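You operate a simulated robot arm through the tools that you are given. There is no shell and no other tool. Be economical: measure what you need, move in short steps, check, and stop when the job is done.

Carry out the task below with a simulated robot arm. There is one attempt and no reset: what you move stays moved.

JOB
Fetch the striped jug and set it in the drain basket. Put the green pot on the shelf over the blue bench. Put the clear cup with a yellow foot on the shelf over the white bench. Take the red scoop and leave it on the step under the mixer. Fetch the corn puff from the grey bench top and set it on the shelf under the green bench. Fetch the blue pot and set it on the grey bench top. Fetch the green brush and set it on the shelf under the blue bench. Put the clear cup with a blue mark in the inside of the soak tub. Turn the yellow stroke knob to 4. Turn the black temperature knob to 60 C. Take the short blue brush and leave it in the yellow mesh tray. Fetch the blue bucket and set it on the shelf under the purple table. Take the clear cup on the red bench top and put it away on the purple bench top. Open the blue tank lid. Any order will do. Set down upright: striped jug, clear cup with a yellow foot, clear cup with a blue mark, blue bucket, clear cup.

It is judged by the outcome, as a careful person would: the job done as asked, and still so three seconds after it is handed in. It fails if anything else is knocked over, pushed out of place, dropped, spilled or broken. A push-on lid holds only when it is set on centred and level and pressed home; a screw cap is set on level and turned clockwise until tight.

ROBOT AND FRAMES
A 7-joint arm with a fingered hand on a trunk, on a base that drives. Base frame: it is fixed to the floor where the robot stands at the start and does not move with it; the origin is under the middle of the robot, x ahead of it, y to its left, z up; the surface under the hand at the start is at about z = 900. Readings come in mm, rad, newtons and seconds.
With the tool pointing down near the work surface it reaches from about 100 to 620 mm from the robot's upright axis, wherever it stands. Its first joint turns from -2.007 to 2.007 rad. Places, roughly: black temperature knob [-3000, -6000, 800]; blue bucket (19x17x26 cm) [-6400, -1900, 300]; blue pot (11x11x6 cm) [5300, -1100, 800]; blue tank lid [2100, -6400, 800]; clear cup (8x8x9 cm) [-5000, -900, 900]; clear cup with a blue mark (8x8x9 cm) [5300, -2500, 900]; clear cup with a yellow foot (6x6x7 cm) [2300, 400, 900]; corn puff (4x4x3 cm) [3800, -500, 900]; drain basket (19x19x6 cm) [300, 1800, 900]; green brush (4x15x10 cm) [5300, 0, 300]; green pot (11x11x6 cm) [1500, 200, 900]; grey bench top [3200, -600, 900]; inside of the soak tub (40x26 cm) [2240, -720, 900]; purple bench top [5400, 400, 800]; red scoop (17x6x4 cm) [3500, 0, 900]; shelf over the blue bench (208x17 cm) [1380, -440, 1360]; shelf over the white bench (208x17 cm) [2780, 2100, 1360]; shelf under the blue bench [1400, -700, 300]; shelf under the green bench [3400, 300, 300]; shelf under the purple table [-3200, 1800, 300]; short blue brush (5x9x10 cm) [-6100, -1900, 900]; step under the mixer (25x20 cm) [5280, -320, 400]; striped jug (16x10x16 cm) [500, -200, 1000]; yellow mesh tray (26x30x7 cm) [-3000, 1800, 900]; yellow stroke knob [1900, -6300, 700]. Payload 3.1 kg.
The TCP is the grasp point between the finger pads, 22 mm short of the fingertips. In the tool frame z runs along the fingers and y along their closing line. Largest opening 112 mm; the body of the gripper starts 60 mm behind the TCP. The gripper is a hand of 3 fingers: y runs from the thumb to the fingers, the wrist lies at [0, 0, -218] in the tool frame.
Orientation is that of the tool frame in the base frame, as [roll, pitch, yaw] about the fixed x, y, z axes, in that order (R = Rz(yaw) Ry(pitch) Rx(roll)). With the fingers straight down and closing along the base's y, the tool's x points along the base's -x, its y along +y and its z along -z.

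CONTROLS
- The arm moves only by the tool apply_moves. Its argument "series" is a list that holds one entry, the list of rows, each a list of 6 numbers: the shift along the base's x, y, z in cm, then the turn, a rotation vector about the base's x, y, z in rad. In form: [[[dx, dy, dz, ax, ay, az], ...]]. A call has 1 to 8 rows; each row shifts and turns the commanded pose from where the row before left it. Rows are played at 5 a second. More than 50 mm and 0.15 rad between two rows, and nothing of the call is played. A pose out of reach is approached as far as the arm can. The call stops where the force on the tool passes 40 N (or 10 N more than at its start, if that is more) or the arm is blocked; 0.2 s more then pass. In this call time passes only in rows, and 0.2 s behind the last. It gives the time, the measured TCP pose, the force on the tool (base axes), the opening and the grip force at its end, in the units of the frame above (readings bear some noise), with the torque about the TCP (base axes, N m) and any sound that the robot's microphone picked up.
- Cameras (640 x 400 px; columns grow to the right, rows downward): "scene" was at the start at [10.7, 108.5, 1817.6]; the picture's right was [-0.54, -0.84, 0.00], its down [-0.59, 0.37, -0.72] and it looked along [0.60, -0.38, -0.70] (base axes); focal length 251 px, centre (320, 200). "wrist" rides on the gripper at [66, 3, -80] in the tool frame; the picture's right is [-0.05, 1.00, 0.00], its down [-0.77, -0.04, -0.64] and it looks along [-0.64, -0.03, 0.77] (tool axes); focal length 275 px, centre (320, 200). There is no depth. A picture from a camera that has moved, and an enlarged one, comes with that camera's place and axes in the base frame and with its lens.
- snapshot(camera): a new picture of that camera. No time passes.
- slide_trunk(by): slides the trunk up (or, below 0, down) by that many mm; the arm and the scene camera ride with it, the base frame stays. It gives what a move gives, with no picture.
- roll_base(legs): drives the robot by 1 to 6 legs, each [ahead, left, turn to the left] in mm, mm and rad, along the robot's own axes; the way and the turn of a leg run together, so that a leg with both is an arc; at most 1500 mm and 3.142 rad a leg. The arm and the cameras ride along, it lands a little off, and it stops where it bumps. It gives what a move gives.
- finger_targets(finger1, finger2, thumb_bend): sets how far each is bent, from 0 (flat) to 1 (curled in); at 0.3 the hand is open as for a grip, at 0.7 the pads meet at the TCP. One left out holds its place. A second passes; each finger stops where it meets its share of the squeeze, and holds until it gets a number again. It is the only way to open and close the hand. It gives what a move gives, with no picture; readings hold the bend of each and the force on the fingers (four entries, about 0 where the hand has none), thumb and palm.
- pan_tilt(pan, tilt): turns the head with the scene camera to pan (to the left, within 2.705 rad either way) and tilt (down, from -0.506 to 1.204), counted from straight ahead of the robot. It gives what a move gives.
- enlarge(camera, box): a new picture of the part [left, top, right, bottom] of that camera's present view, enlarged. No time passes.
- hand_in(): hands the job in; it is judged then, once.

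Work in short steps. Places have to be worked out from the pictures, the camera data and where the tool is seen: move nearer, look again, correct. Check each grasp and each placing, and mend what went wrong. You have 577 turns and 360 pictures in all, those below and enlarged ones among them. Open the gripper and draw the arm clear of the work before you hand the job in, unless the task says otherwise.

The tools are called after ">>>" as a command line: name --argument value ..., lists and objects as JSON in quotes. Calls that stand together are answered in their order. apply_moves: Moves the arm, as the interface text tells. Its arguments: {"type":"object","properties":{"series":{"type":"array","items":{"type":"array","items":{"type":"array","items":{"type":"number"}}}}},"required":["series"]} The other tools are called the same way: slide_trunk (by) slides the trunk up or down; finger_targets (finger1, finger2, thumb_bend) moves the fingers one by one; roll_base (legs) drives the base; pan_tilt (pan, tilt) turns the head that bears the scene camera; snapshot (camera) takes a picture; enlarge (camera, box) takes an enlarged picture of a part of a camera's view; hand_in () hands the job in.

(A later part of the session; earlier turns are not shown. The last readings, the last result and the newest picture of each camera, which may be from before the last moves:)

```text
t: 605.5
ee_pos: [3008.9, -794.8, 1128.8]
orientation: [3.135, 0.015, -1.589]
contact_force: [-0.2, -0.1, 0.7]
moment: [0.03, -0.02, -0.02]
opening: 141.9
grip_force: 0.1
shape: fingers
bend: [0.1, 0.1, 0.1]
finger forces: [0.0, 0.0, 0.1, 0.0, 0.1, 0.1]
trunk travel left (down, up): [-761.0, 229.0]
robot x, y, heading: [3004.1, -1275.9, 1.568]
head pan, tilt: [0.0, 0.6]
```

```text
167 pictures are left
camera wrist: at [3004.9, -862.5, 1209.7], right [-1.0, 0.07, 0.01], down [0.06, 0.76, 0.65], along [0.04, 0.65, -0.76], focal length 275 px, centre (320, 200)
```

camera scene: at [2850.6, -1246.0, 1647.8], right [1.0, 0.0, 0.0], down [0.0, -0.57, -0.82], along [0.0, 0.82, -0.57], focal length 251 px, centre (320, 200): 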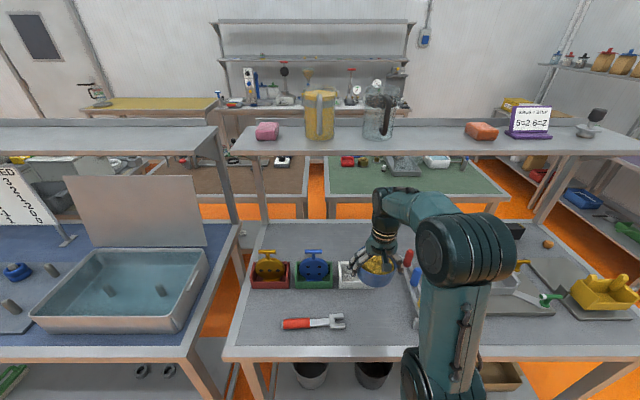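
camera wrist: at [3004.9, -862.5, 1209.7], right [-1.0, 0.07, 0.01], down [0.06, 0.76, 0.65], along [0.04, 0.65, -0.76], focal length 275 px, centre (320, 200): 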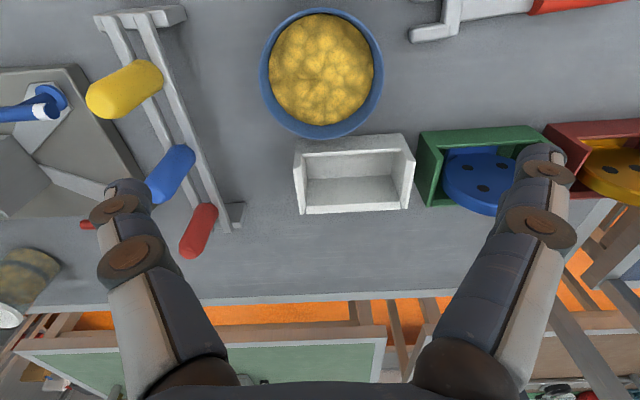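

The bowl is set on the grey bench top. Next the corn puff at ≈(3790,-497): approach from the bench's east end facing -x.

>>> roll_base --legs '[[-190, 0, 0], [0, -1480, 0], [0, -250, 0], [970, 0, 0], [0, 0, 1.571]]'

>>> slide_trunk --by -200

>>> pan_tilt --pan 0.0 --tilt 0.6

>>> snapshot --camera "scene"

```text
t: 623.9
ee_pos: [4258.8, -489.9, 1127.4]
orientation: [3.134, 0.015, -0.005]
contact_force: [0.6, -0.1, -0.6]
moment: [0.01, -0.01, -0.02]
opening: 142.2
grip_force: 0.1
shape: fingers
bend: [0.1, 0.1, 0.1]
finger forces: [0.1, 0.0, 0.0, 0.2, 0.0, 0.0]
trunk travel left (down, up): [-761.0, 229.0]
robot x, y, heading: [4741.0, -487.8, -3.126]
head pan, tilt: [0.0, 0.6]
```

```text
t: 626.1
ee_pos: [4259.2, -490.0, 928.2]
orientation: [3.134, 0.017, -0.003]
contact_force: [-0.1, 1.1, -0.6]
moment: [-0.01, 0.0, 0.02]
opening: 142.0
grip_force: 0.1
shape: fingers
bend: [0.1, 0.1, 0.1]
finger forces: [0.0, 0.0, 0.1, 0.0, 0.1, 0.0]
trunk travel left (down, up): [-561.0, 429.0]
robot x, y, heading: [4743.8, -492.0, -3.131]
head pan, tilt: [0.0, 0.6]
```

```text
t: 626.7
ee_pos: [4259.2, -489.3, 927.5]
orientation: [3.135, 0.015, -0.005]
contact_force: [-0.4, 0.2, 0.2]
moment: [0.02, 0.0, -0.02]
opening: 142.2
grip_force: 0.1
shape: fingers
bend: [0.1, 0.1, 0.1]
finger forces: [0.1, 0.0, 0.0, 0.0, 0.0, 0.0]
trunk travel left (down, up): [-561.0, 429.0]
robot x, y, heading: [4742.4, -489.9, -3.131]
head pan, tilt: [0.0, 0.6]
```

```text
166 pictures are left
camera scene: at [4715.6, -644.8, 1447.8], right [-0.01, 1.0, 0.0], down [0.56, 0.01, -0.83], along [-0.82, -0.01, -0.56], focal length 251 px, centre (320, 200)
```

scene: 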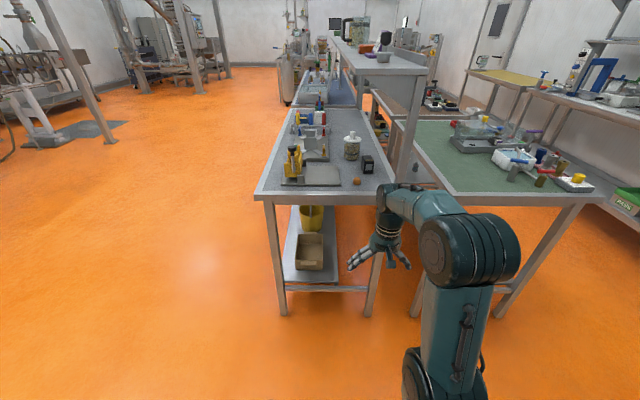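

Raise the hand above bench level, narrow the fingers and drive in until the hand is over the puff.

>>> finger_targets --finger1 0.45 --finger2 0.45 --thumb_bend 0.45

>>> apply_moves --series '[[[0, 0, 4, 0, 0, 0], [0, 0, 4, 0, 0, 0]]]'

>>> roll_base --legs '[[450, 0, 0]]'

>>> snapshot --camera "wrist"

```text
t: 627.7
ee_pos: [4259.5, -489.7, 927.5]
orientation: [3.135, 0.014, -0.005]
contact_force: [-0.1, 1.2, -0.6]
moment: [0.01, 0.02, 0.0]
opening: 70.0
grip_force: 0.1
shape: fingers
bend: [0.45, 0.45, 0.45]
finger forces: [0.1, 0.0, 0.0, 0.1, 0.0, 0.0]
trunk travel left (down, up): [-561.0, 429.0]
robot x, y, heading: [4743.0, -493.0, -3.133]
head pan, tilt: [0.0, 0.6]
```

```text
t: 628.3
ee_pos: [4257.2, -491.3, 1006.8]
orientation: [3.135, 0.014, -0.006]
contact_force: [-0.2, 0.1, 0.9]
moment: [0.0, 0.0, 0.03]
opening: 69.8
grip_force: 0.1
shape: fingers
bend: [0.45, 0.45, 0.45]
finger forces: [0.1, 0.1, 0.1, 0.0, 0.0, 0.1]
trunk travel left (down, up): [-561.0, 429.0]
robot x, y, heading: [4743.3, -491.3, -3.124]
head pan, tilt: [0.0, 0.6]
```

```text
t: 631.0
ee_pos: [3809.9, -497.7, 1006.1]
orientation: [3.134, 0.014, -0.001]
contact_force: [0.2, 0.2, -0.2]
moment: [0.02, 0.01, -0.01]
opening: 69.9
grip_force: 0.0
shape: fingers
bend: [0.45, 0.45, 0.45]
finger forces: [0.0, 0.1, 0.0, 0.0, 0.0, 0.0]
trunk travel left (down, up): [-561.0, 429.0]
robot x, y, heading: [4295.5, -499.1, -3.126]
head pan, tilt: [0.0, 0.6]
```

```text
165 pictures are left
camera wrist: at [3876.4, -501.5, 1087.2], right [-0.05, -1.0, 0.01], down [-0.76, 0.04, 0.65], along [-0.65, 0.03, -0.76], focal length 275 px, centre (320, 200)
```

wrist: 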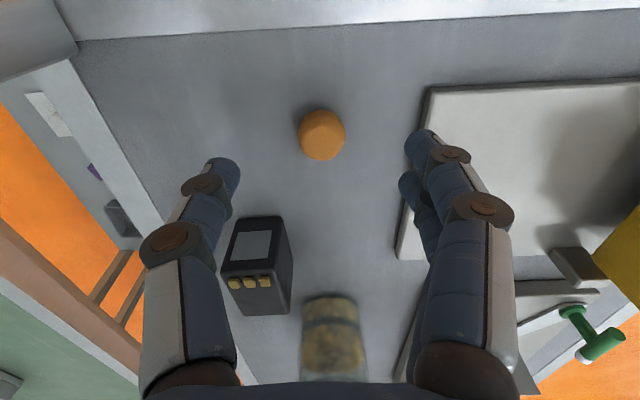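

Puff at (3787,-499). Descend over it and close gently.

>>> apply_moves --series '[[[-2.2, -0.1, -3, 0, 0, 0], [0, 0, -3, 0, 0, 0], [0, 0, -1.6, 0, 0, 0]]]'

>>> finger_targets --finger1 0.64 --finger2 0.64 --thumb_bend 0.64

>>> snapshot --camera "wrist"

```text
t: 631.8
ee_pos: [3790.0, -499.6, 928.3]
orientation: [3.135, 0.015, -0.003]
contact_force: [0.7, 0.1, 0.4]
moment: [0.01, 0.02, -0.03]
opening: 70.0
grip_force: 0.0
shape: fingers
bend: [0.45, 0.45, 0.45]
finger forces: [0.1, 0.0, 0.0, 0.0, 0.0, 0.0]
trunk travel left (down, up): [-561.0, 429.0]
robot x, y, heading: [4291.6, -494.7, -3.129]
head pan, tilt: [0.0, 0.6]
```

```text
t: 632.8
ee_pos: [3790.6, -499.9, 929.5]
orientation: [3.137, 0.015, -0.002]
contact_force: [-0.2, 0.3, -0.4]
moment: [0.01, 0.01, -0.01]
opening: 25.6
grip_force: 3.2
shape: fingers
bend: [0.61, 0.61, 0.62]
finger forces: [1.8, 1.9, 0.1, 0.0, 3.7, 0.1]
trunk travel left (down, up): [-561.0, 429.0]
robot x, y, heading: [4296.0, -501.2, -3.128]
head pan, tilt: [0.0, 0.6]
```

```text
164 pictures are left
camera wrist: at [3856.2, -502.7, 1010.8], right [-0.05, -1.0, 0.01], down [-0.76, 0.04, 0.65], along [-0.65, 0.03, -0.76], focal length 275 px, centre (320, 200)
```

wrist: 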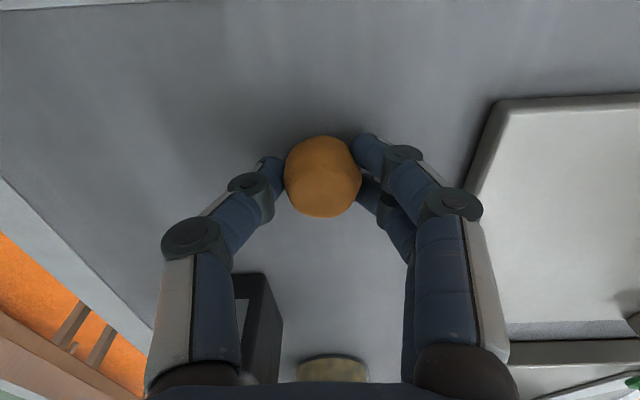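

Held lightly. Lift, back out, and move to the east end of the green bench.

>>> apply_moves --series '[[[0, 0, 2, 0, 0, 0], [0, 0, 4, 0, 0, 0], [0, 0, 4, 0, 0, 0]]]'

>>> roll_base --legs '[[-440, 0, 0], [0, -700, 0]]'

>>> slide_trunk --by -400

>>> slide_trunk --by -140

>>> snapshot --camera "scene"

```text
t: 633.6
ee_pos: [3788.7, -498.2, 1029.8]
orientation: [3.134, 0.015, -0.002]
contact_force: [0.4, -0.3, 0.4]
moment: [-0.02, -0.03, -0.01]
opening: 25.7
grip_force: 3.2
shape: fingers
bend: [0.61, 0.61, 0.62]
finger forces: [1.8, 2.0, 0.1, 0.0, 3.6, 0.0]
trunk travel left (down, up): [-561.0, 429.0]
robot x, y, heading: [4295.2, -495.2, -3.128]
head pan, tilt: [0.0, 0.6]
```

```text
t: 639.7
ee_pos: [4211.6, 210.8, 1029.6]
orientation: [3.133, 0.016, -0.012]
contact_force: [0.5, 0.4, -0.5]
moment: [0.02, -0.01, -0.03]
opening: 25.7
grip_force: 3.4
shape: fingers
bend: [0.61, 0.61, 0.62]
finger forces: [1.8, 2.0, 0.0, 0.1, 3.6, 0.0]
trunk travel left (down, up): [-561.0, 429.0]
robot x, y, heading: [4718.1, 210.5, -3.133]
head pan, tilt: [0.0, 0.6]
```

```text
t: 643.5
ee_pos: [4211.9, 209.4, 630.2]
orientation: [3.135, 0.017, -0.012]
contact_force: [0.7, -0.1, 0.4]
moment: [0.01, 0.01, 0.01]
opening: 25.4
grip_force: 3.9
shape: fingers
bend: [0.61, 0.61, 0.62]
finger forces: [1.8, 1.9, 0.0, 0.0, 3.7, 0.0]
trunk travel left (down, up): [-161.0, 829.0]
robot x, y, heading: [4718.2, 208.7, -3.135]
head pan, tilt: [0.0, 0.6]
```

```text
t: 645.2
ee_pos: [4212.0, 209.5, 489.4]
orientation: [3.134, 0.016, -0.014]
contact_force: [-0.3, -0.2, -0.1]
moment: [-0.01, 0.02, -0.01]
opening: 25.6
grip_force: 4.0
shape: fingers
bend: [0.61, 0.61, 0.62]
finger forces: [1.8, 2.0, 0.0, 0.0, 3.6, 0.0]
trunk travel left (down, up): [-21.0, 969.0]
robot x, y, heading: [4721.4, 205.6, -3.138]
head pan, tilt: [0.0, 0.6]
```

```text
163 pictures are left
camera scene: at [4692.2, 52.6, 907.8], right [0.0, 1.0, 0.0], down [0.56, 0.0, -0.83], along [-0.83, 0.0, -0.56], focal length 251 px, centre (320, 200)
```

scene: 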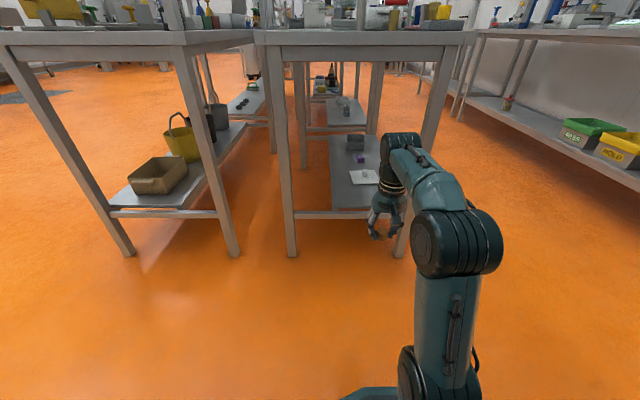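

Drive in under the green bench end and lower the puff onto the clear part of its shelf.

>>> roll_base --legs '[[465, 0, 0]]'

>>> apply_moves --series '[[[0, 0, -4, 0, 0, 0], [0, 0, -4, 0, 0, 0], [0, 0, -4, 0, 0, 0]]]'

>>> snapshot --camera "wrist"

```text
t: 647.9
ee_pos: [3749.7, 208.4, 490.7]
orientation: [3.135, 0.015, -0.013]
contact_force: [-0.2, -0.2, -1.0]
moment: [0.01, 0.0, 0.03]
opening: 25.6
grip_force: 4.0
shape: fingers
bend: [0.61, 0.61, 0.62]
finger forces: [1.7, 1.9, 0.0, 0.1, 3.6, 0.0]
trunk travel left (down, up): [-21.0, 969.0]
robot x, y, heading: [4258.1, 204.2, -3.144]
head pan, tilt: [0.0, 0.6]
```

```text
t: 648.7
ee_pos: [3750.1, 210.1, 369.4]
orientation: [3.136, 0.016, -0.013]
contact_force: [0.7, -0.3, 0.6]
moment: [-0.01, -0.01, -0.02]
opening: 25.6
grip_force: 4.0
shape: fingers
bend: [0.61, 0.61, 0.62]
finger forces: [1.8, 1.9, 0.1, 0.0, 3.5, 0.0]
trunk travel left (down, up): [-21.0, 969.0]
robot x, y, heading: [4258.1, 204.7, -3.136]
head pan, tilt: [0.0, 0.6]
```

```text
162 pictures are left
camera wrist: at [3816.1, 205.5, 450.6], right [-0.06, -1.0, 0.01], down [-0.76, 0.05, 0.65], along [-0.65, 0.03, -0.76], focal length 275 px, centre (320, 200)
```

wrist: 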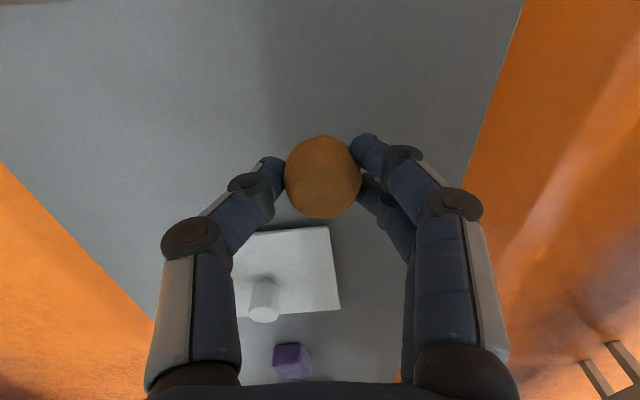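

>>> apply_moves --series '[[[0, 0, -3, 0, 0, 0], [0, 0, -2, 0, 0, 0], [0, 0, -1, 0, 0, 0]]]'

>>> apply_moves --series '[[[0, 0, -0.5, 0, 0, 0], [0, 0, -0.5, 0, 0, 0]]]'

>>> snapshot --camera "wrist"

```text
t: 649.5
ee_pos: [3749.6, 208.5, 309.9]
orientation: [3.136, 0.015, -0.015]
contact_force: [-0.1, -0.3, -0.8]
moment: [-0.01, 0.03, 0.01]
opening: 25.1
grip_force: 3.8
shape: fingers
bend: [0.61, 0.61, 0.62]
finger forces: [2.0, 2.0, 0.0, 0.1, 3.5, 0.0]
trunk travel left (down, up): [-21.0, 969.0]
robot x, y, heading: [4258.9, 206.3, -3.14]
head pan, tilt: [0.0, 0.6]
```

```text
t: 650.2
ee_pos: [3747.8, 208.4, 306.8]
orientation: [3.132, 0.025, -0.015]
contact_force: [10.0, 1.4, 33.3]
moment: [0.3, -0.37, -0.04]
opening: 25.1
grip_force: 19.6
shape: fingers
bend: [0.64, 0.62, 0.65]
finger forces: [10.3, 3.4, 0.0, 0.0, 24.8, 0.0]
trunk travel left (down, up): [-21.0, 969.0]
robot x, y, heading: [4256.2, 203.0, -3.138]
head pan, tilt: [0.0, 0.6]
stopped in row 2: the force on the tool passed its limit at 44 N (the readings are from after the stop); the commanded pose is now the measured one
```

```text
161 pictures are left
camera wrist: at [3815.6, 204.1, 386.2], right [-0.06, -1.0, 0.01], down [-0.75, 0.05, 0.66], along [-0.66, 0.03, -0.75], focal length 275 px, centre (320, 200)
```

wrist: 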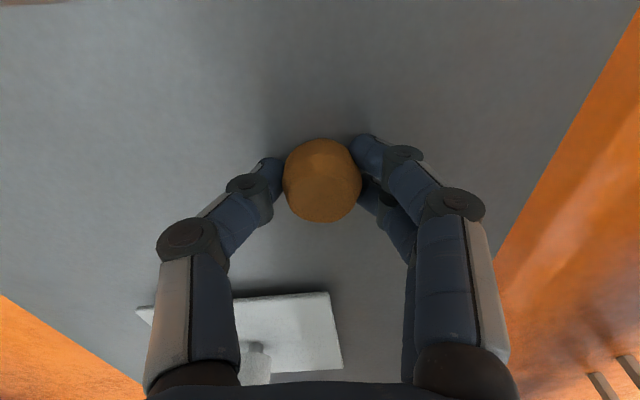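

Fingertips touched the shelf. Ease up 3 mm and open.

>>> apply_moves --series '[[[0, 0, 0.3, 0, 0, 0]]]'

>>> finger_targets --finger1 0.48 --finger2 0.48 --thumb_bend 0.48

>>> apply_moves --series '[[[0, 0, 2, 0, 0, 0], [0, 0, 4, 0, 0, 0], [0, 0, 4, 0, 0, 0], [0, 0, 2, 0, 0, 0]]]'

>>> snapshot --camera "wrist"

```text
t: 650.6
ee_pos: [3748.3, 208.1, 306.6]
orientation: [3.134, 0.023, -0.014]
contact_force: [3.1, 0.5, 12.5]
moment: [0.11, -0.09, 0.03]
opening: 25.0
grip_force: 9.0
shape: fingers
bend: [0.63, 0.62, 0.64]
finger forces: [4.6, 2.4, 0.1, 0.0, 12.4, 0.0]
trunk travel left (down, up): [-21.0, 969.0]
robot x, y, heading: [4256.8, 206.9, -3.138]
head pan, tilt: [0.0, 0.6]
```

```text
t: 651.6
ee_pos: [3747.7, 206.8, 307.1]
orientation: [3.133, 0.024, -0.015]
contact_force: [-4.7, -7.0, 23.1]
moment: [0.35, 0.0, 0.07]
opening: 47.2
grip_force: 11.6
shape: fingers
bend: [0.48, 0.48, 0.55]
finger forces: [1.3, 0.0, 0.0, 0.0, 22.3, 0.0]
trunk travel left (down, up): [-21.0, 969.0]
robot x, y, heading: [4255.0, 205.9, -3.136]
head pan, tilt: [0.0, 0.6]
```

```text
t: 652.6
ee_pos: [3748.6, 211.1, 425.8]
orientation: [3.132, 0.019, -0.014]
contact_force: [-0.2, 0.2, 0.3]
moment: [-0.01, -0.03, 0.01]
opening: 60.5
grip_force: 0.1
shape: fingers
bend: [0.48, 0.48, 0.48]
finger forces: [0.1, 0.0, 0.1, 0.1, 0.0, 0.1]
trunk travel left (down, up): [-21.0, 969.0]
robot x, y, heading: [4255.1, 200.5, -3.137]
head pan, tilt: [0.0, 0.6]
```

```text
160 pictures are left
camera wrist: at [3815.2, 206.3, 506.5], right [-0.06, -1.0, 0.01], down [-0.76, 0.05, 0.65], along [-0.65, 0.03, -0.76], focal length 275 px, centre (320, 200)
```

wrist: 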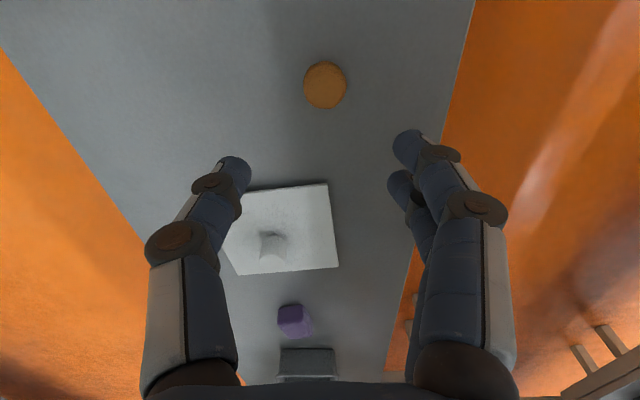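

Corn puff delivered. Next: the cup with a blue mark near (5300,-2500). Back out, raise the trunk, and drive south.

>>> roll_base --legs '[[-450, 0, 0], [0, 0, -3.14], [0, -1450, 0], [0, -300, 0]]'

>>> slide_trunk --by 400

>>> slide_trunk --by 400

>>> pan_tilt --pan -0.6 --tilt 0.45

>>> snapshot --camera "scene"

```text
t: 664.6
ee_pos: [5199.3, -32.0, 425.5]
orientation: [3.131, 0.018, 3.124]
contact_force: [0.0, 0.5, -0.1]
moment: [0.02, 0.02, 0.02]
opening: 60.5
grip_force: 0.1
shape: fingers
bend: [0.48, 0.48, 0.48]
finger forces: [0.1, 0.1, 0.0, 0.1, 0.0, 0.1]
trunk travel left (down, up): [-21.0, 969.0]
robot x, y, heading: [4695.9, -21.0, -0.037]
head pan, tilt: [0.0, 0.6]
stopped in leg 3: the robot was blocked; the commanded pose is now the measured one
```

```text
t: 666.1
ee_pos: [5194.0, -33.7, 518.5]
orientation: [3.14, -0.006, 3.137]
contact_force: [30.2, 3.0, 17.9]
moment: [-0.74, 0.71, 1.18]
opening: 60.7
grip_force: 14.7
shape: fingers
bend: [0.48, 0.48, 0.48]
finger forces: [0.0, 0.0, 0.0, 0.0, 30.4, 0.0]
trunk travel left (down, up): [-129.0, 861.0]
robot x, y, heading: [4687.7, -22.8, -0.033]
head pan, tilt: [0.0, 0.6]
stopped: the force on the tool passed its limit at 78 N (the readings are from after the stop); the commanded pose is now the measured one
```

```text
t: 666.5
ee_pos: [5193.7, -34.1, 519.4]
orientation: [3.139, -0.004, 3.14]
contact_force: [25.8, 2.4, 12.3]
moment: [-0.56, 0.59, 0.96]
opening: 60.9
grip_force: 12.6
shape: fingers
bend: [0.48, 0.48, 0.48]
finger forces: [0.1, 0.0, 0.1, 0.0, 25.2, 0.0]
trunk travel left (down, up): [-130.0, 860.0]
robot x, y, heading: [4691.7, -21.0, -0.029]
head pan, tilt: [0.0, 0.6]
stopped: the force on the tool passed its limit at 50 N (the readings are from after the stop); the commanded pose is now the measured one
```

```text
t: 667.5
ee_pos: [5193.7, -33.0, 518.9]
orientation: [3.139, -0.005, 3.138]
contact_force: [26.7, 2.7, 11.1]
moment: [-0.46, 0.58, 1.02]
opening: 60.8
grip_force: 12.9
shape: fingers
bend: [0.48, 0.48, 0.48]
finger forces: [0.0, 0.0, 0.1, 0.1, 26.3, 0.0]
trunk travel left (down, up): [-130.0, 860.0]
robot x, y, heading: [4689.5, -18.2, -0.034]
head pan, tilt: [-0.6, 0.45]
```

```text
159 pictures are left
camera scene: at [4712.4, 79.1, 1029.4], right [-0.59, -0.81, 0.0], down [-0.35, 0.26, -0.9], along [0.72, -0.53, -0.44], focal length 251 px, centre (320, 200)
```

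scene: 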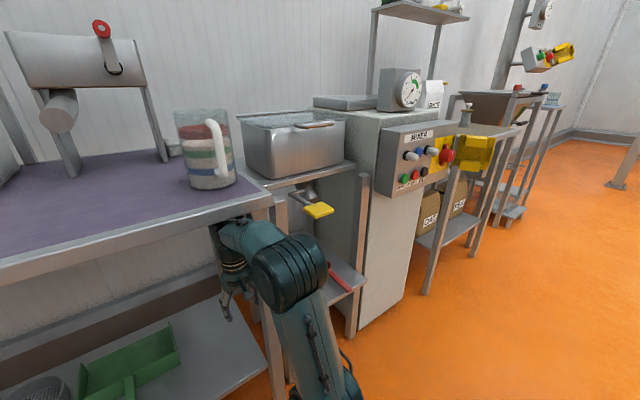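

I turned with the arm still extended and it lodged under the purple bench against a leg. Ease off sideways and back straight out.

>>> roll_base --legs '[[0, 25, 0], [-420, 0, 0]]'

>>> snapshot --camera "scene"

```text
t: 670.5
ee_pos: [4782.0, 7.4, 519.6]
orientation: [3.14, -0.006, -3.14]
contact_force: [0.2, 0.9, -0.8]
moment: [-0.03, -0.01, 0.0]
opening: 60.7
grip_force: 0.1
shape: fingers
bend: [0.48, 0.48, 0.48]
finger forces: [0.0, 0.1, 0.0, 0.0, 0.0, 0.1]
trunk travel left (down, up): [-130.0, 860.0]
robot x, y, heading: [4278.3, 14.4, -0.029]
head pan, tilt: [-0.6, 0.45]
```

```text
158 pictures are left
camera scene: at [4299.8, 116.8, 1029.6], right [-0.59, -0.81, 0.0], down [-0.35, 0.26, -0.9], along [0.73, -0.53, -0.44], focal length 251 px, centre (320, 200)
```

scene: 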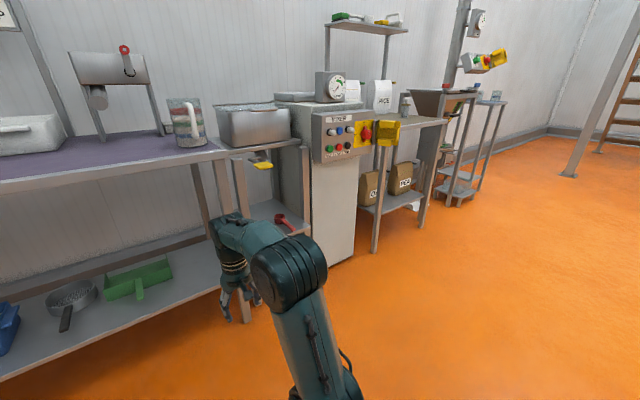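

Everything looks undisturbed. Retract the arm, raise the trunk, and drive south along x≈4280.

>>> apply_moves --series '[[[-4, 0, 0, 0, 0, 0], [-4, 0, 0, 0, 0, 0], [-4, 0, 0, 0, 0, 0], [-4, 0, 0, 0, 0, 0]]]'

>>> slide_trunk --by 400

>>> slide_trunk --by 300

>>> roll_base --legs '[[0, -1480, 0.03], [0, -1050, 0], [350, 0, 0]]'

>>> pan_tilt --pan 0.0 --tilt 0.5

>>> snapshot --camera "scene"

```text
t: 671.5
ee_pos: [4620.1, 7.8, 519.6]
orientation: [3.139, -0.006, 3.136]
contact_force: [0.4, 0.9, 0.1]
moment: [-0.04, 0.02, 0.04]
opening: 60.9
grip_force: 0.1
shape: fingers
bend: [0.48, 0.48, 0.48]
finger forces: [0.0, 0.0, 0.0, 0.1, 0.1, 0.1]
trunk travel left (down, up): [-130.0, 860.0]
robot x, y, heading: [4278.2, 16.5, -0.027]
head pan, tilt: [-0.6, 0.45]
```

```text
t: 675.3
ee_pos: [4620.3, 8.2, 919.7]
orientation: [3.141, -0.004, -3.14]
contact_force: [0.8, 0.3, 0.0]
moment: [-0.02, -0.02, 0.0]
opening: 61.3
grip_force: 0.1
shape: fingers
bend: [0.48, 0.48, 0.48]
finger forces: [0.1, 0.0, 0.1, 0.0, 0.0, 0.0]
trunk travel left (down, up): [-530.0, 460.0]
robot x, y, heading: [4277.9, 15.6, -0.031]
head pan, tilt: [-0.6, 0.45]
```

```text
t: 678.3
ee_pos: [4620.7, 7.4, 1219.1]
orientation: [3.14, -0.007, -3.14]
contact_force: [-0.4, 0.0, -1.1]
moment: [0.01, -0.02, -0.02]
opening: 60.8
grip_force: 0.1
shape: fingers
bend: [0.48, 0.48, 0.48]
finger forces: [0.0, 0.0, 0.1, 0.0, 0.0, 0.0]
trunk travel left (down, up): [-830.0, 160.0]
robot x, y, heading: [4279.8, 16.3, -0.025]
head pan, tilt: [-0.6, 0.45]
```

```text
t: 692.6
ee_pos: [4892.6, -2556.6, 1220.2]
orientation: [3.141, -0.004, 3.131]
contact_force: [-0.9, 0.1, 0.1]
moment: [-0.04, 0.03, -0.02]
opening: 61.3
grip_force: 0.1
shape: fingers
bend: [0.48, 0.48, 0.48]
finger forces: [0.0, 0.0, 0.1, 0.0, 0.0, 0.0]
trunk travel left (down, up): [-830.0, 160.0]
robot x, y, heading: [4549.6, -2546.7, -0.037]
head pan, tilt: [-0.6, 0.45]
```

```text
t: 693.6
ee_pos: [4892.5, -2557.5, 1219.8]
orientation: [3.14, -0.006, 3.131]
contact_force: [-0.1, -0.9, 0.0]
moment: [0.02, 0.02, 0.04]
opening: 60.9
grip_force: 0.1
shape: fingers
bend: [0.48, 0.48, 0.48]
finger forces: [0.0, 0.0, 0.0, 0.0, 0.1, 0.0]
trunk travel left (down, up): [-830.0, 160.0]
robot x, y, heading: [4551.3, -2547.3, -0.045]
head pan, tilt: [0.0, 0.499]
```

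```text
157 pictures are left
camera scene: at [4589.8, -2393.4, 1725.1], right [-0.04, -1.0, 0.0], down [-0.48, 0.02, -0.88], along [0.88, -0.04, -0.48], focal length 251 px, centre (320, 200)
```

scene: 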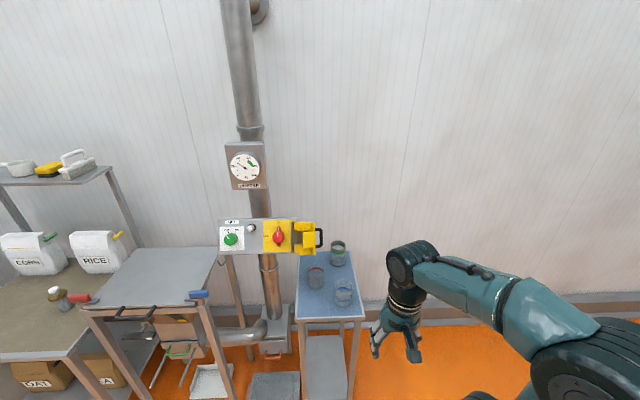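

>>> enlarge --camera "scene" --box '[285, 230, 385, 330]'

```text
4.00 times, centred on (335, 280) of scene
camera zoom: at [4589.8, -2393.4, 1725.1], right [-0.04, -1.0, 0.0], down [-0.48, 0.02, -0.88], along [0.88, -0.04, -0.48], focal length 1005 px, centre (260, -120)
```

zoom: 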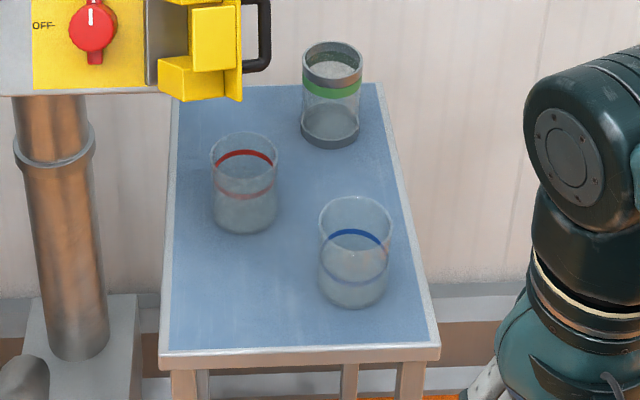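

The blue-mark cup is at ≈(5308,-2523), base z≈850. Drive closer and move above it.

>>> roll_base --legs '[[240, 20, 0.045]]'

>>> finger_targets --finger1 0.28 --finger2 0.28 --thumb_bend 0.28

>>> apply_moves --series '[[[4, 0, -2.5, 0, 0, 0], [4, 0, -2.5, 0, 0, 0], [4, 0, -2.5, 0, 0, 0], [4, 0, -2.5, 0, 0, 0], [1.2, 0, -2.5, 0, 0, 0]]]'

>>> snapshot --camera "wrist"

```text
t: 695.4
ee_pos: [5134.5, -2526.0, 1218.5]
orientation: [3.139, -0.007, -3.106]
contact_force: [0.4, -0.1, -0.3]
moment: [0.01, -0.01, -0.04]
opening: 61.0
grip_force: 0.1
shape: fingers
bend: [0.48, 0.48, 0.48]
finger forces: [0.0, 0.0, 0.0, 0.0, 0.1, 0.0]
trunk travel left (down, up): [-830.0, 160.0]
robot x, y, heading: [4793.6, -2529.1, 0.006]
head pan, tilt: [0.0, 0.499]
```

```text
t: 696.4
ee_pos: [5133.7, -2525.6, 1219.9]
orientation: [3.139, -0.006, -3.106]
contact_force: [-0.6, 0.0, 0.3]
moment: [-0.01, 0.0, 0.02]
opening: 114.5
grip_force: 0.0
shape: fingers
bend: [0.28, 0.28, 0.28]
finger forces: [0.0, 0.0, 0.0, 0.0, 0.0, 0.0]
trunk travel left (down, up): [-830.0, 160.0]
robot x, y, heading: [4792.9, -2531.4, 0.004]
head pan, tilt: [0.0, 0.499]
```

```text
t: 697.6
ee_pos: [5306.4, -2525.9, 1094.9]
orientation: [3.141, -0.006, -3.106]
contact_force: [-0.4, -0.5, 0.2]
moment: [-0.01, 0.01, 0.01]
opening: 115.1
grip_force: 0.0
shape: fingers
bend: [0.28, 0.28, 0.28]
finger forces: [0.1, 0.0, 0.0, 0.0, 0.1, 0.2]
trunk travel left (down, up): [-830.0, 160.0]
robot x, y, heading: [4794.2, -2528.3, 0.004]
head pan, tilt: [0.0, 0.499]
```

```text
155 pictures are left
camera wrist: at [5239.1, -2525.9, 1177.6], right [0.01, 1.0, 0.0], down [0.77, -0.01, 0.63], along [0.63, -0.01, -0.78], focal length 275 px, centre (320, 200)
```

wrist: 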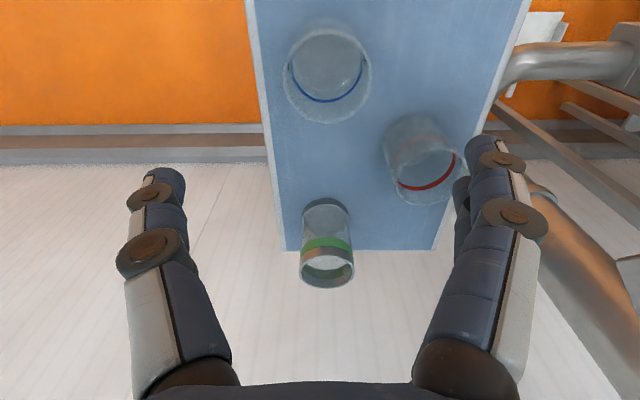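

>>> apply_moves --series '[[[0.5, 0.5, -4, 0, 0, 0], [0, 0, -4, 0, 0, 0], [0, 0, -3.5, 0, 0, 0]]]'

>>> snapshot --camera "wrist"

```text
t: 698.4
ee_pos: [5312.4, -2519.5, 978.1]
orientation: [3.139, -0.008, -3.107]
contact_force: [-0.5, 0.1, -0.5]
moment: [-0.02, 0.04, 0.02]
opening: 115.4
grip_force: 0.1
shape: fingers
bend: [0.28, 0.28, 0.28]
finger forces: [0.0, 0.0, 0.1, 0.1, 0.0, 0.0]
trunk travel left (down, up): [-830.0, 160.0]
robot x, y, heading: [4791.6, -2527.7, 0.004]
head pan, tilt: [0.0, 0.499]
```

```text
154 pictures are left
camera wrist: at [5246.3, -2519.7, 1061.7], right [0.01, 1.0, 0.0], down [0.78, -0.01, 0.63], along [0.63, -0.01, -0.78], focal length 275 px, centre (320, 200)
```

wrist: 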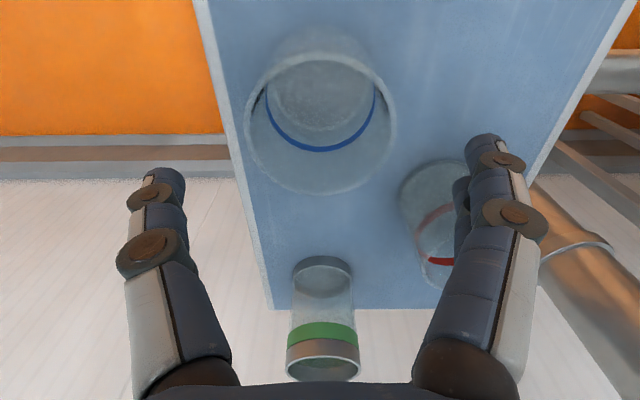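

Rim centre ≈(5306,-2521), z≈925. Descend and grip.

>>> apply_moves --series '[[[-0.5, -0.1, -4, 0, 0, 0], [0, 0, -2.5, 0, 0, 0], [0, 0, -1.6, 0, 0, 0]]]'

>>> finger_targets --finger1 0.52 --finger2 0.52 --thumb_bend 0.52

>>> apply_moves --series '[[[0, 0, 1, 0, 0, 0], [0, 0, 3, 0, 0, 0], [0, 0, 4.5, 0, 0, 0], [0, 0, 4.5, 0, 0, 0], [-2, 0, 4.5, 0, 0, 0], [-2, 0, 4.5, 0, 0, 0]]]'

>>> snapshot --camera "wrist"

```text
t: 699.2
ee_pos: [5305.4, -2521.4, 898.2]
orientation: [3.141, -0.002, -3.106]
contact_force: [1.8, 0.0, 8.1]
moment: [0.03, 0.0, -0.02]
opening: 115.9
grip_force: 3.3
shape: fingers
bend: [0.28, 0.28, 0.28]
finger forces: [0.1, 2.9, 0.0, 0.1, 3.8, 0.0]
trunk travel left (down, up): [-830.0, 160.0]
robot x, y, heading: [4796.7, -2529.2, 0.011]
head pan, tilt: [0.0, 0.499]
```

```text
t: 700.2
ee_pos: [5305.1, -2520.9, 899.6]
orientation: [3.141, 0.0, -3.107]
contact_force: [5.7, 2.2, 26.6]
moment: [0.15, 0.17, -0.19]
opening: 71.7
grip_force: 37.1
shape: fingers
bend: [0.51, 0.51, 0.52]
finger forces: [15.1, 26.1, 0.1, 0.0, 33.0, 0.0]
trunk travel left (down, up): [-830.0, 160.0]
robot x, y, heading: [4793.7, -2531.0, 0.007]
head pan, tilt: [0.0, 0.499]
```

```text
t: 701.6
ee_pos: [5266.2, -2523.0, 1120.1]
orientation: [3.14, -0.007, -3.107]
contact_force: [-0.5, 0.2, -0.4]
moment: [-0.06, -0.01, 0.03]
opening: 68.5
grip_force: 25.3
shape: fingers
bend: [0.51, 0.51, 0.52]
finger forces: [9.7, 17.0, 0.1, 0.0, 24.6, 0.0]
trunk travel left (down, up): [-830.0, 160.0]
robot x, y, heading: [4798.5, -2524.8, 0.006]
head pan, tilt: [0.0, 0.499]
```

```text
153 pictures are left
camera wrist: at [5198.6, -2522.9, 1202.5], right [0.01, 1.0, 0.0], down [0.77, -0.01, 0.63], along [0.63, -0.01, -0.77], focal length 275 px, centre (320, 200)
```

wrist: 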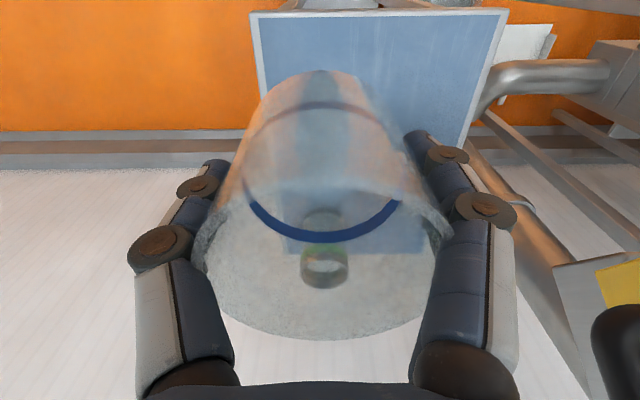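

Held upright. Drive to the soak tub on the blue bench (around x 2240), facing +y.

>>> roll_base --legs '[[-300, 0, 0], [0, 0, 1.565], [1060, 0, 0], [0, 1480, 0], [0, 770, 0]]'

>>> pan_tilt --pan 0.0 --tilt 0.75

>>> snapshot --camera "scene"

```text
t: 723.3
ee_pos: [2217.2, -980.9, 1117.8]
orientation: [3.14, -0.005, -1.542]
contact_force: [0.0, -0.5, -0.9]
moment: [0.01, -0.04, -0.04]
opening: 67.8
grip_force: 24.0
shape: fingers
bend: [0.5, 0.51, 0.52]
finger forces: [8.9, 16.4, 0.0, 0.1, 23.3, 0.0]
trunk travel left (down, up): [-830.0, 160.0]
robot x, y, heading: [2222.4, -1456.4, 1.565]
head pan, tilt: [0.0, 0.499]
```

```text
t: 724.1
ee_pos: [2217.0, -981.3, 1118.9]
orientation: [3.141, -0.008, -1.54]
contact_force: [-0.8, -0.3, -1.2]
moment: [-0.02, 0.0, 0.01]
opening: 67.7
grip_force: 24.6
shape: fingers
bend: [0.5, 0.51, 0.52]
finger forces: [8.7, 16.4, 0.0, 0.0, 23.3, 0.1]
trunk travel left (down, up): [-830.0, 160.0]
robot x, y, heading: [2222.4, -1454.7, 1.568]
head pan, tilt: [0.0, 0.75]
```

```text
152 pictures are left
camera scene: at [2069.1, -1432.6, 1703.2], right [1.0, 0.0, 0.0], down [0.0, -0.68, -0.73], along [0.0, 0.73, -0.68], focal length 251 px, centre (320, 200)
```

scene: 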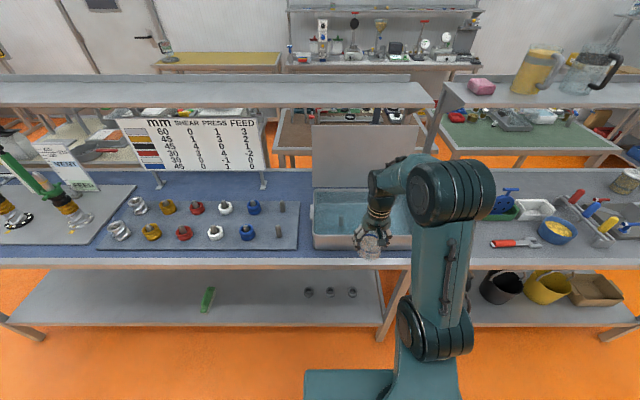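

>>> enlarge --camera "scene" --box '[295, 170, 435, 270]'

>>> snapshot --camera "wrist"

```text
4.00 times, centred on (365, 220) of scene
camera zoom: at [2069.1, -1432.6, 1703.2], right [1.0, 0.0, 0.0], down [0.0, -0.68, -0.73], along [0.0, 0.73, -0.68], focal length 1005 px, centre (140, 120)
```

zoom: 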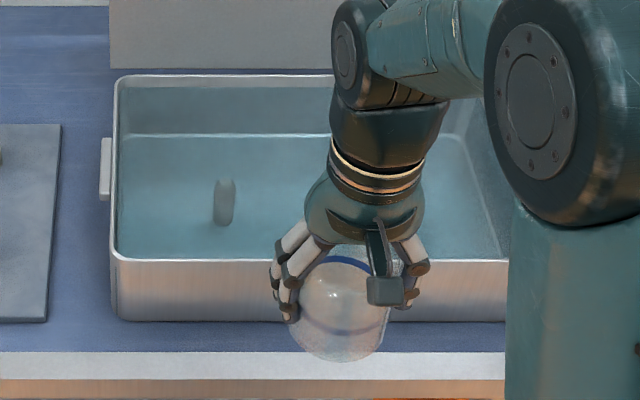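

```text
150 pictures are left
camera wrist: at [2215.0, -1047.7, 1201.6], right [-1.0, 0.02, 0.0], down [0.01, 0.77, 0.63], along [0.01, 0.63, -0.78], focal length 275 px, centre (320, 200)
```

wrist: 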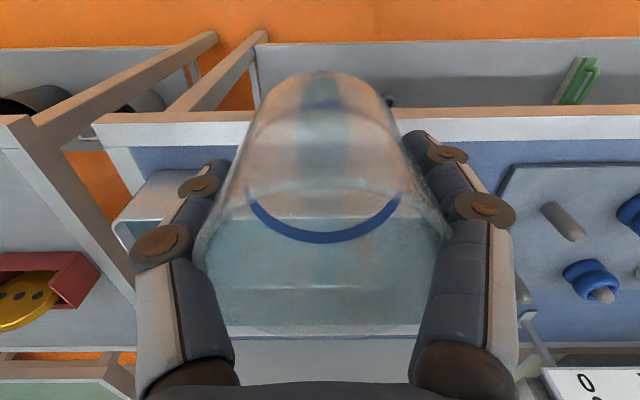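

Tub: rim z≈1002, interior y≈-845…-620; pegs at (2145,-722),(2305,-712). I'll set the cup at (2225,-785) in front of them.

>>> roll_base --legs '[[180, 0, 0]]'

>>> apply_moves --series '[[[0.5, 1.6, 0, 0, 0, 0], [0, 0, -4, 0, 0, 0], [0, 0, -4, 0, 0, 0]]]'

>>> enlarge --camera "scene" --box '[295, 190, 435, 330]'

```text
t: 725.6
ee_pos: [2218.2, -802.2, 1119.1]
orientation: [3.14, -0.007, -1.542]
contact_force: [0.5, -0.1, -0.5]
moment: [0.0, -0.03, 0.02]
opening: 67.9
grip_force: 24.4
shape: fingers
bend: [0.5, 0.51, 0.52]
finger forces: [8.8, 16.4, 0.0, 0.0, 23.3, 0.1]
trunk travel left (down, up): [-830.0, 160.0]
robot x, y, heading: [2221.6, -1278.1, 1.568]
head pan, tilt: [0.0, 0.75]
```

```text
t: 726.4
ee_pos: [2223.4, -789.3, 1037.2]
orientation: [3.139, -0.003, -1.542]
contact_force: [-0.6, 0.7, -0.9]
moment: [0.02, -0.02, -0.01]
opening: 67.3
grip_force: 22.9
shape: fingers
bend: [0.5, 0.51, 0.52]
finger forces: [8.2, 15.6, 0.0, 0.1, 22.2, 0.1]
trunk travel left (down, up): [-830.0, 160.0]
robot x, y, heading: [2220.9, -1276.1, 1.578]
head pan, tilt: [0.0, 0.75]
```

```text
2.86 times, centred on (365, 260) of scene
camera zoom: at [2069.2, -1253.3, 1703.2], right [1.0, 0.0, 0.0], down [0.0, -0.68, -0.73], along [0.0, 0.73, -0.68], focal length 718 px, centre (191, 29)
```

zoom: 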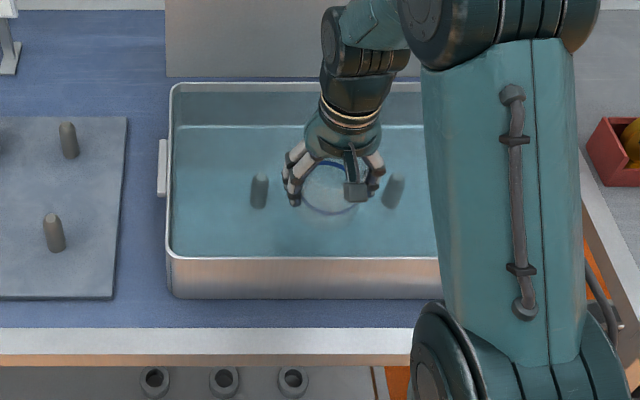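

Good clearance. Lower the cup to the tub floor.

>>> apply_moves --series '[[[0, 0, -3, 0, 0, 0], [0, 0, -2, 0, 0, 0], [0, 0, -0.7, 0, 0, 0], [0, 0, -0.5, 0, 0, 0], [0, 0, -0.5, 0, 0, 0]]]'

>>> apply_moves --series '[[[0, 0, -0.4, 0, 0, 0], [0, 0, -0.4, 0, 0, 0], [0, 0, -0.4, 0, 0, 0]]]'

```text
t: 727.6
ee_pos: [2223.1, -786.5, 971.3]
orientation: [3.14, -0.005, -1.541]
contact_force: [0.7, -1.0, -1.4]
moment: [0.02, 0.01, 0.0]
opening: 66.8
grip_force: 22.2
shape: fingers
bend: [0.5, 0.51, 0.52]
finger forces: [7.9, 15.3, 0.1, 0.0, 21.6, 0.0]
trunk travel left (down, up): [-830.0, 160.0]
robot x, y, heading: [2219.9, -1275.3, 1.575]
head pan, tilt: [0.0, 0.75]
```

```text
t: 728.4
ee_pos: [2224.0, -785.4, 960.1]
orientation: [3.14, -0.006, -1.543]
contact_force: [-0.8, 0.5, -0.7]
moment: [-0.02, -0.02, 0.01]
opening: 66.8
grip_force: 22.2
shape: fingers
bend: [0.5, 0.51, 0.52]
finger forces: [7.8, 15.2, 0.1, 0.1, 21.5, 0.0]
trunk travel left (down, up): [-830.0, 160.0]
robot x, y, heading: [2221.5, -1279.0, 1.574]
head pan, tilt: [0.0, 0.75]
```

>>> apply_moves --series '[[[0, 0, -0.5, 0, 0, 0], [0, 0, -0.5, 0, 0, 0], [0, 0, -0.5, 0, 0, 0], [0, 0, -0.5, 0, 0, 0]]]'

>>> snapshot --camera "wrist"

```text
t: 729.0
ee_pos: [2222.7, -786.4, 957.4]
orientation: [3.139, 0.01, -1.543]
contact_force: [-0.2, -4.7, 33.8]
moment: [0.13, -0.06, -0.08]
opening: 68.0
grip_force: 33.0
shape: fingers
bend: [0.5, 0.51, 0.52]
finger forces: [12.3, 20.8, 0.0, 0.0, 32.4, 0.0]
trunk travel left (down, up): [-830.0, 160.0]
robot x, y, heading: [2220.0, -1280.1, 1.569]
head pan, tilt: [0.0, 0.75]
stopped in row 2: the force on the tool passed its limit at 49 N (the readings are from after the stop); the commanded pose is now the measured one
```

```text
148 pictures are left
camera wrist: at [2220.5, -854.4, 1038.5], right [-1.0, 0.02, 0.0], down [0.02, 0.77, 0.64], along [0.01, 0.64, -0.77], focal length 275 px, centre (320, 200)
```

wrist: 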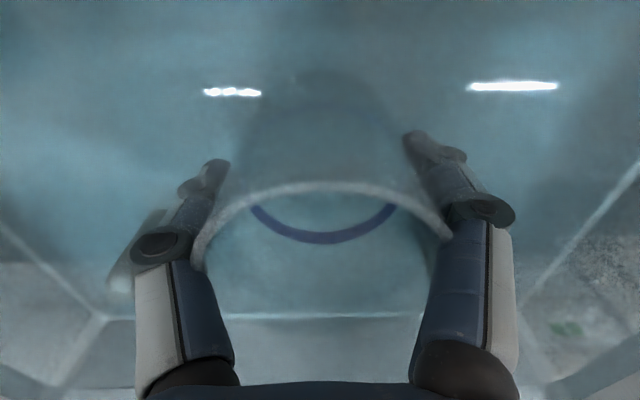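

On the tub floor. Release and withdraw straight up.

>>> finger_targets --finger1 0.32 --finger2 0.32 --thumb_bend 0.32

>>> apply_moves --series '[[[0, 0, 1.5, 0, 0, 0], [0, 0, 3, 0, 0, 0], [0, 0, 4.5, 0, 0, 0], [0, 0, 4.5, 0, 0, 0], [0, 0, 4.5, 0, 0, 0]]]'

>>> snapshot --camera "wrist"

```text
t: 730.0
ee_pos: [2222.9, -785.6, 953.9]
orientation: [3.138, 0.005, -1.542]
contact_force: [1.7, -3.4, 12.8]
moment: [0.18, -0.04, -0.04]
opening: 108.1
grip_force: 6.1
shape: fingers
bend: [0.32, 0.32, 0.32]
finger forces: [0.7, 4.0, 0.0, 0.0, 9.0, 0.0]
trunk travel left (down, up): [-830.0, 160.0]
robot x, y, heading: [2222.7, -1278.1, 1.574]
head pan, tilt: [0.0, 0.75]
```

```text
t: 731.1
ee_pos: [2224.0, -785.5, 1135.4]
orientation: [3.142, 0.005, -1.54]
contact_force: [0.1, -0.7, -0.5]
moment: [0.0, 0.03, 0.04]
opening: 106.3
grip_force: 0.1
shape: fingers
bend: [0.32, 0.32, 0.32]
finger forces: [0.1, 0.0, 0.0, 0.0, 0.0, 0.1]
trunk travel left (down, up): [-830.0, 160.0]
robot x, y, heading: [2221.8, -1278.7, 1.573]
head pan, tilt: [0.0, 0.75]
```

```text
147 pictures are left
camera wrist: at [2220.4, -853.7, 1217.0], right [-1.0, 0.02, 0.0], down [0.02, 0.77, 0.64], along [0.01, 0.64, -0.77], focal length 275 px, centre (320, 200)
```

wrist: 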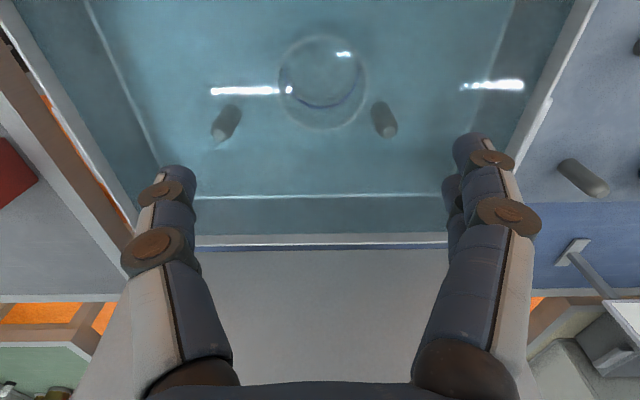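

The cup stands in the tub. Next are the knob and lid far to the south (y≈-6300). Retract, turn around and survey.

>>> apply_moves --series '[[[0, -4.5, 2, 0, 0, 0], [0, -4.5, 2, 0, 0, 0], [0, -4.5, 0, 0, 0, 0]]]'

>>> roll_base --legs '[[-250, 0, 0], [0, 0, -3.14], [600, 0, 0]]'

>>> pan_tilt --pan 0.0 --tilt 0.2

>>> snapshot --camera "scene"

```text
t: 732.0
ee_pos: [2223.1, -919.4, 1172.3]
orientation: [3.139, 0.004, -1.542]
contact_force: [-0.2, 0.8, 0.0]
moment: [-0.01, -0.03, -0.03]
opening: 106.4
grip_force: 0.2
shape: fingers
bend: [0.32, 0.32, 0.32]
finger forces: [0.0, 0.0, 0.0, 0.0, 0.1, 0.0]
trunk travel left (down, up): [-830.0, 160.0]
robot x, y, heading: [2220.1, -1274.0, 1.57]
head pan, tilt: [0.0, 0.75]
```

```text
t: 744.1
ee_pos: [2206.5, -2487.7, 1172.6]
orientation: [3.14, 0.006, 1.586]
contact_force: [0.0, 0.4, -0.2]
moment: [-0.05, -0.04, -0.01]
opening: 106.3
grip_force: 0.1
shape: fingers
bend: [0.32, 0.32, 0.32]
finger forces: [0.0, 0.0, 0.1, 0.1, 0.1, 0.0]
trunk travel left (down, up): [-830.0, 160.0]
robot x, y, heading: [2216.6, -2129.1, -1.579]
head pan, tilt: [0.0, 0.75]
```

```text
t: 745.1
ee_pos: [2206.3, -2487.6, 1172.0]
orientation: [3.139, 0.005, 1.587]
contact_force: [-0.6, 0.2, 1.1]
moment: [-0.01, 0.0, 0.02]
opening: 106.5
grip_force: 0.1
shape: fingers
bend: [0.32, 0.32, 0.32]
finger forces: [0.1, 0.0, 0.0, 0.0, 0.0, 0.1]
trunk travel left (down, up): [-830.0, 160.0]
robot x, y, heading: [2216.3, -2127.9, -1.584]
head pan, tilt: [0.0, 0.201]
```

```text
146 pictures are left
camera scene: at [2367.2, -2164.7, 1752.7], right [-1.0, 0.01, 0.0], down [0.0, 0.2, -0.98], along [-0.01, -0.98, -0.2], focal length 251 px, centre (320, 200)
```

scene: 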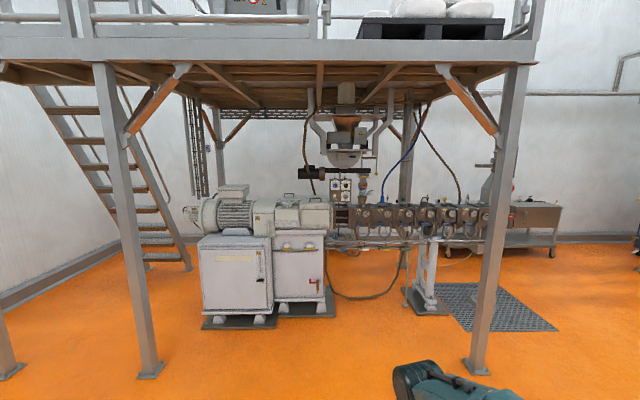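

The target is behind the extruder. Go around its west end: drive to about (-350,-3700) and look.

>>> roll_base --legs '[[0, -1480, 0], [0, -1080, 0], [1450, 0, 0]]'

>>> pan_tilt --pan 0.45 --tilt 0.25

>>> snapshot --camera "scene"

```text
t: 764.4
ee_pos: [-361.7, -3901.7, 1172.8]
orientation: [3.14, 0.005, 1.601]
contact_force: [1.2, 0.9, 0.7]
moment: [0.02, 0.01, -0.06]
opening: 106.5
grip_force: 0.1
shape: fingers
bend: [0.32, 0.32, 0.32]
finger forces: [0.0, 0.0, 0.0, 0.0, 0.0, 0.0]
trunk travel left (down, up): [-830.0, 160.0]
robot x, y, heading: [-357.7, -3539.6, -1.571]
head pan, tilt: [0.0, 0.201]
```

```text
t: 765.2
ee_pos: [-361.7, -3901.9, 1173.2]
orientation: [3.139, 0.007, 1.602]
contact_force: [-0.2, 0.0, 0.1]
moment: [-0.04, -0.02, -0.03]
opening: 106.3
grip_force: 0.0
shape: fingers
bend: [0.32, 0.32, 0.32]
finger forces: [0.0, 0.0, 0.1, 0.0, 0.1, 0.0]
trunk travel left (down, up): [-830.0, 160.0]
robot x, y, heading: [-357.6, -3542.4, -1.572]
head pan, tilt: [0.45, 0.25]
```

```text
145 pictures are left
camera scene: at [-164.5, -3566.5, 1748.3], right [-0.9, -0.44, 0.0], down [-0.11, 0.22, -0.97], along [0.42, -0.87, -0.25], focal length 251 px, centre (320, 200)
```

scene: 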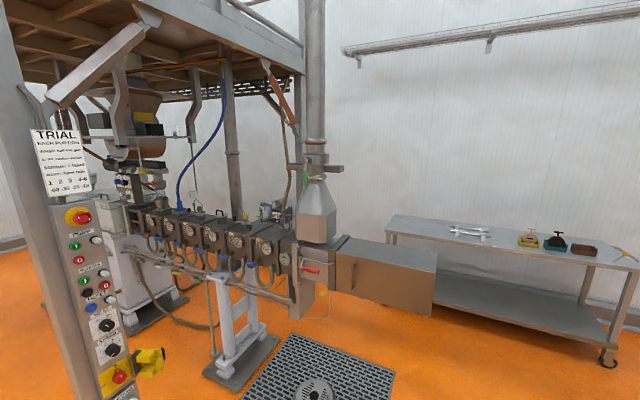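

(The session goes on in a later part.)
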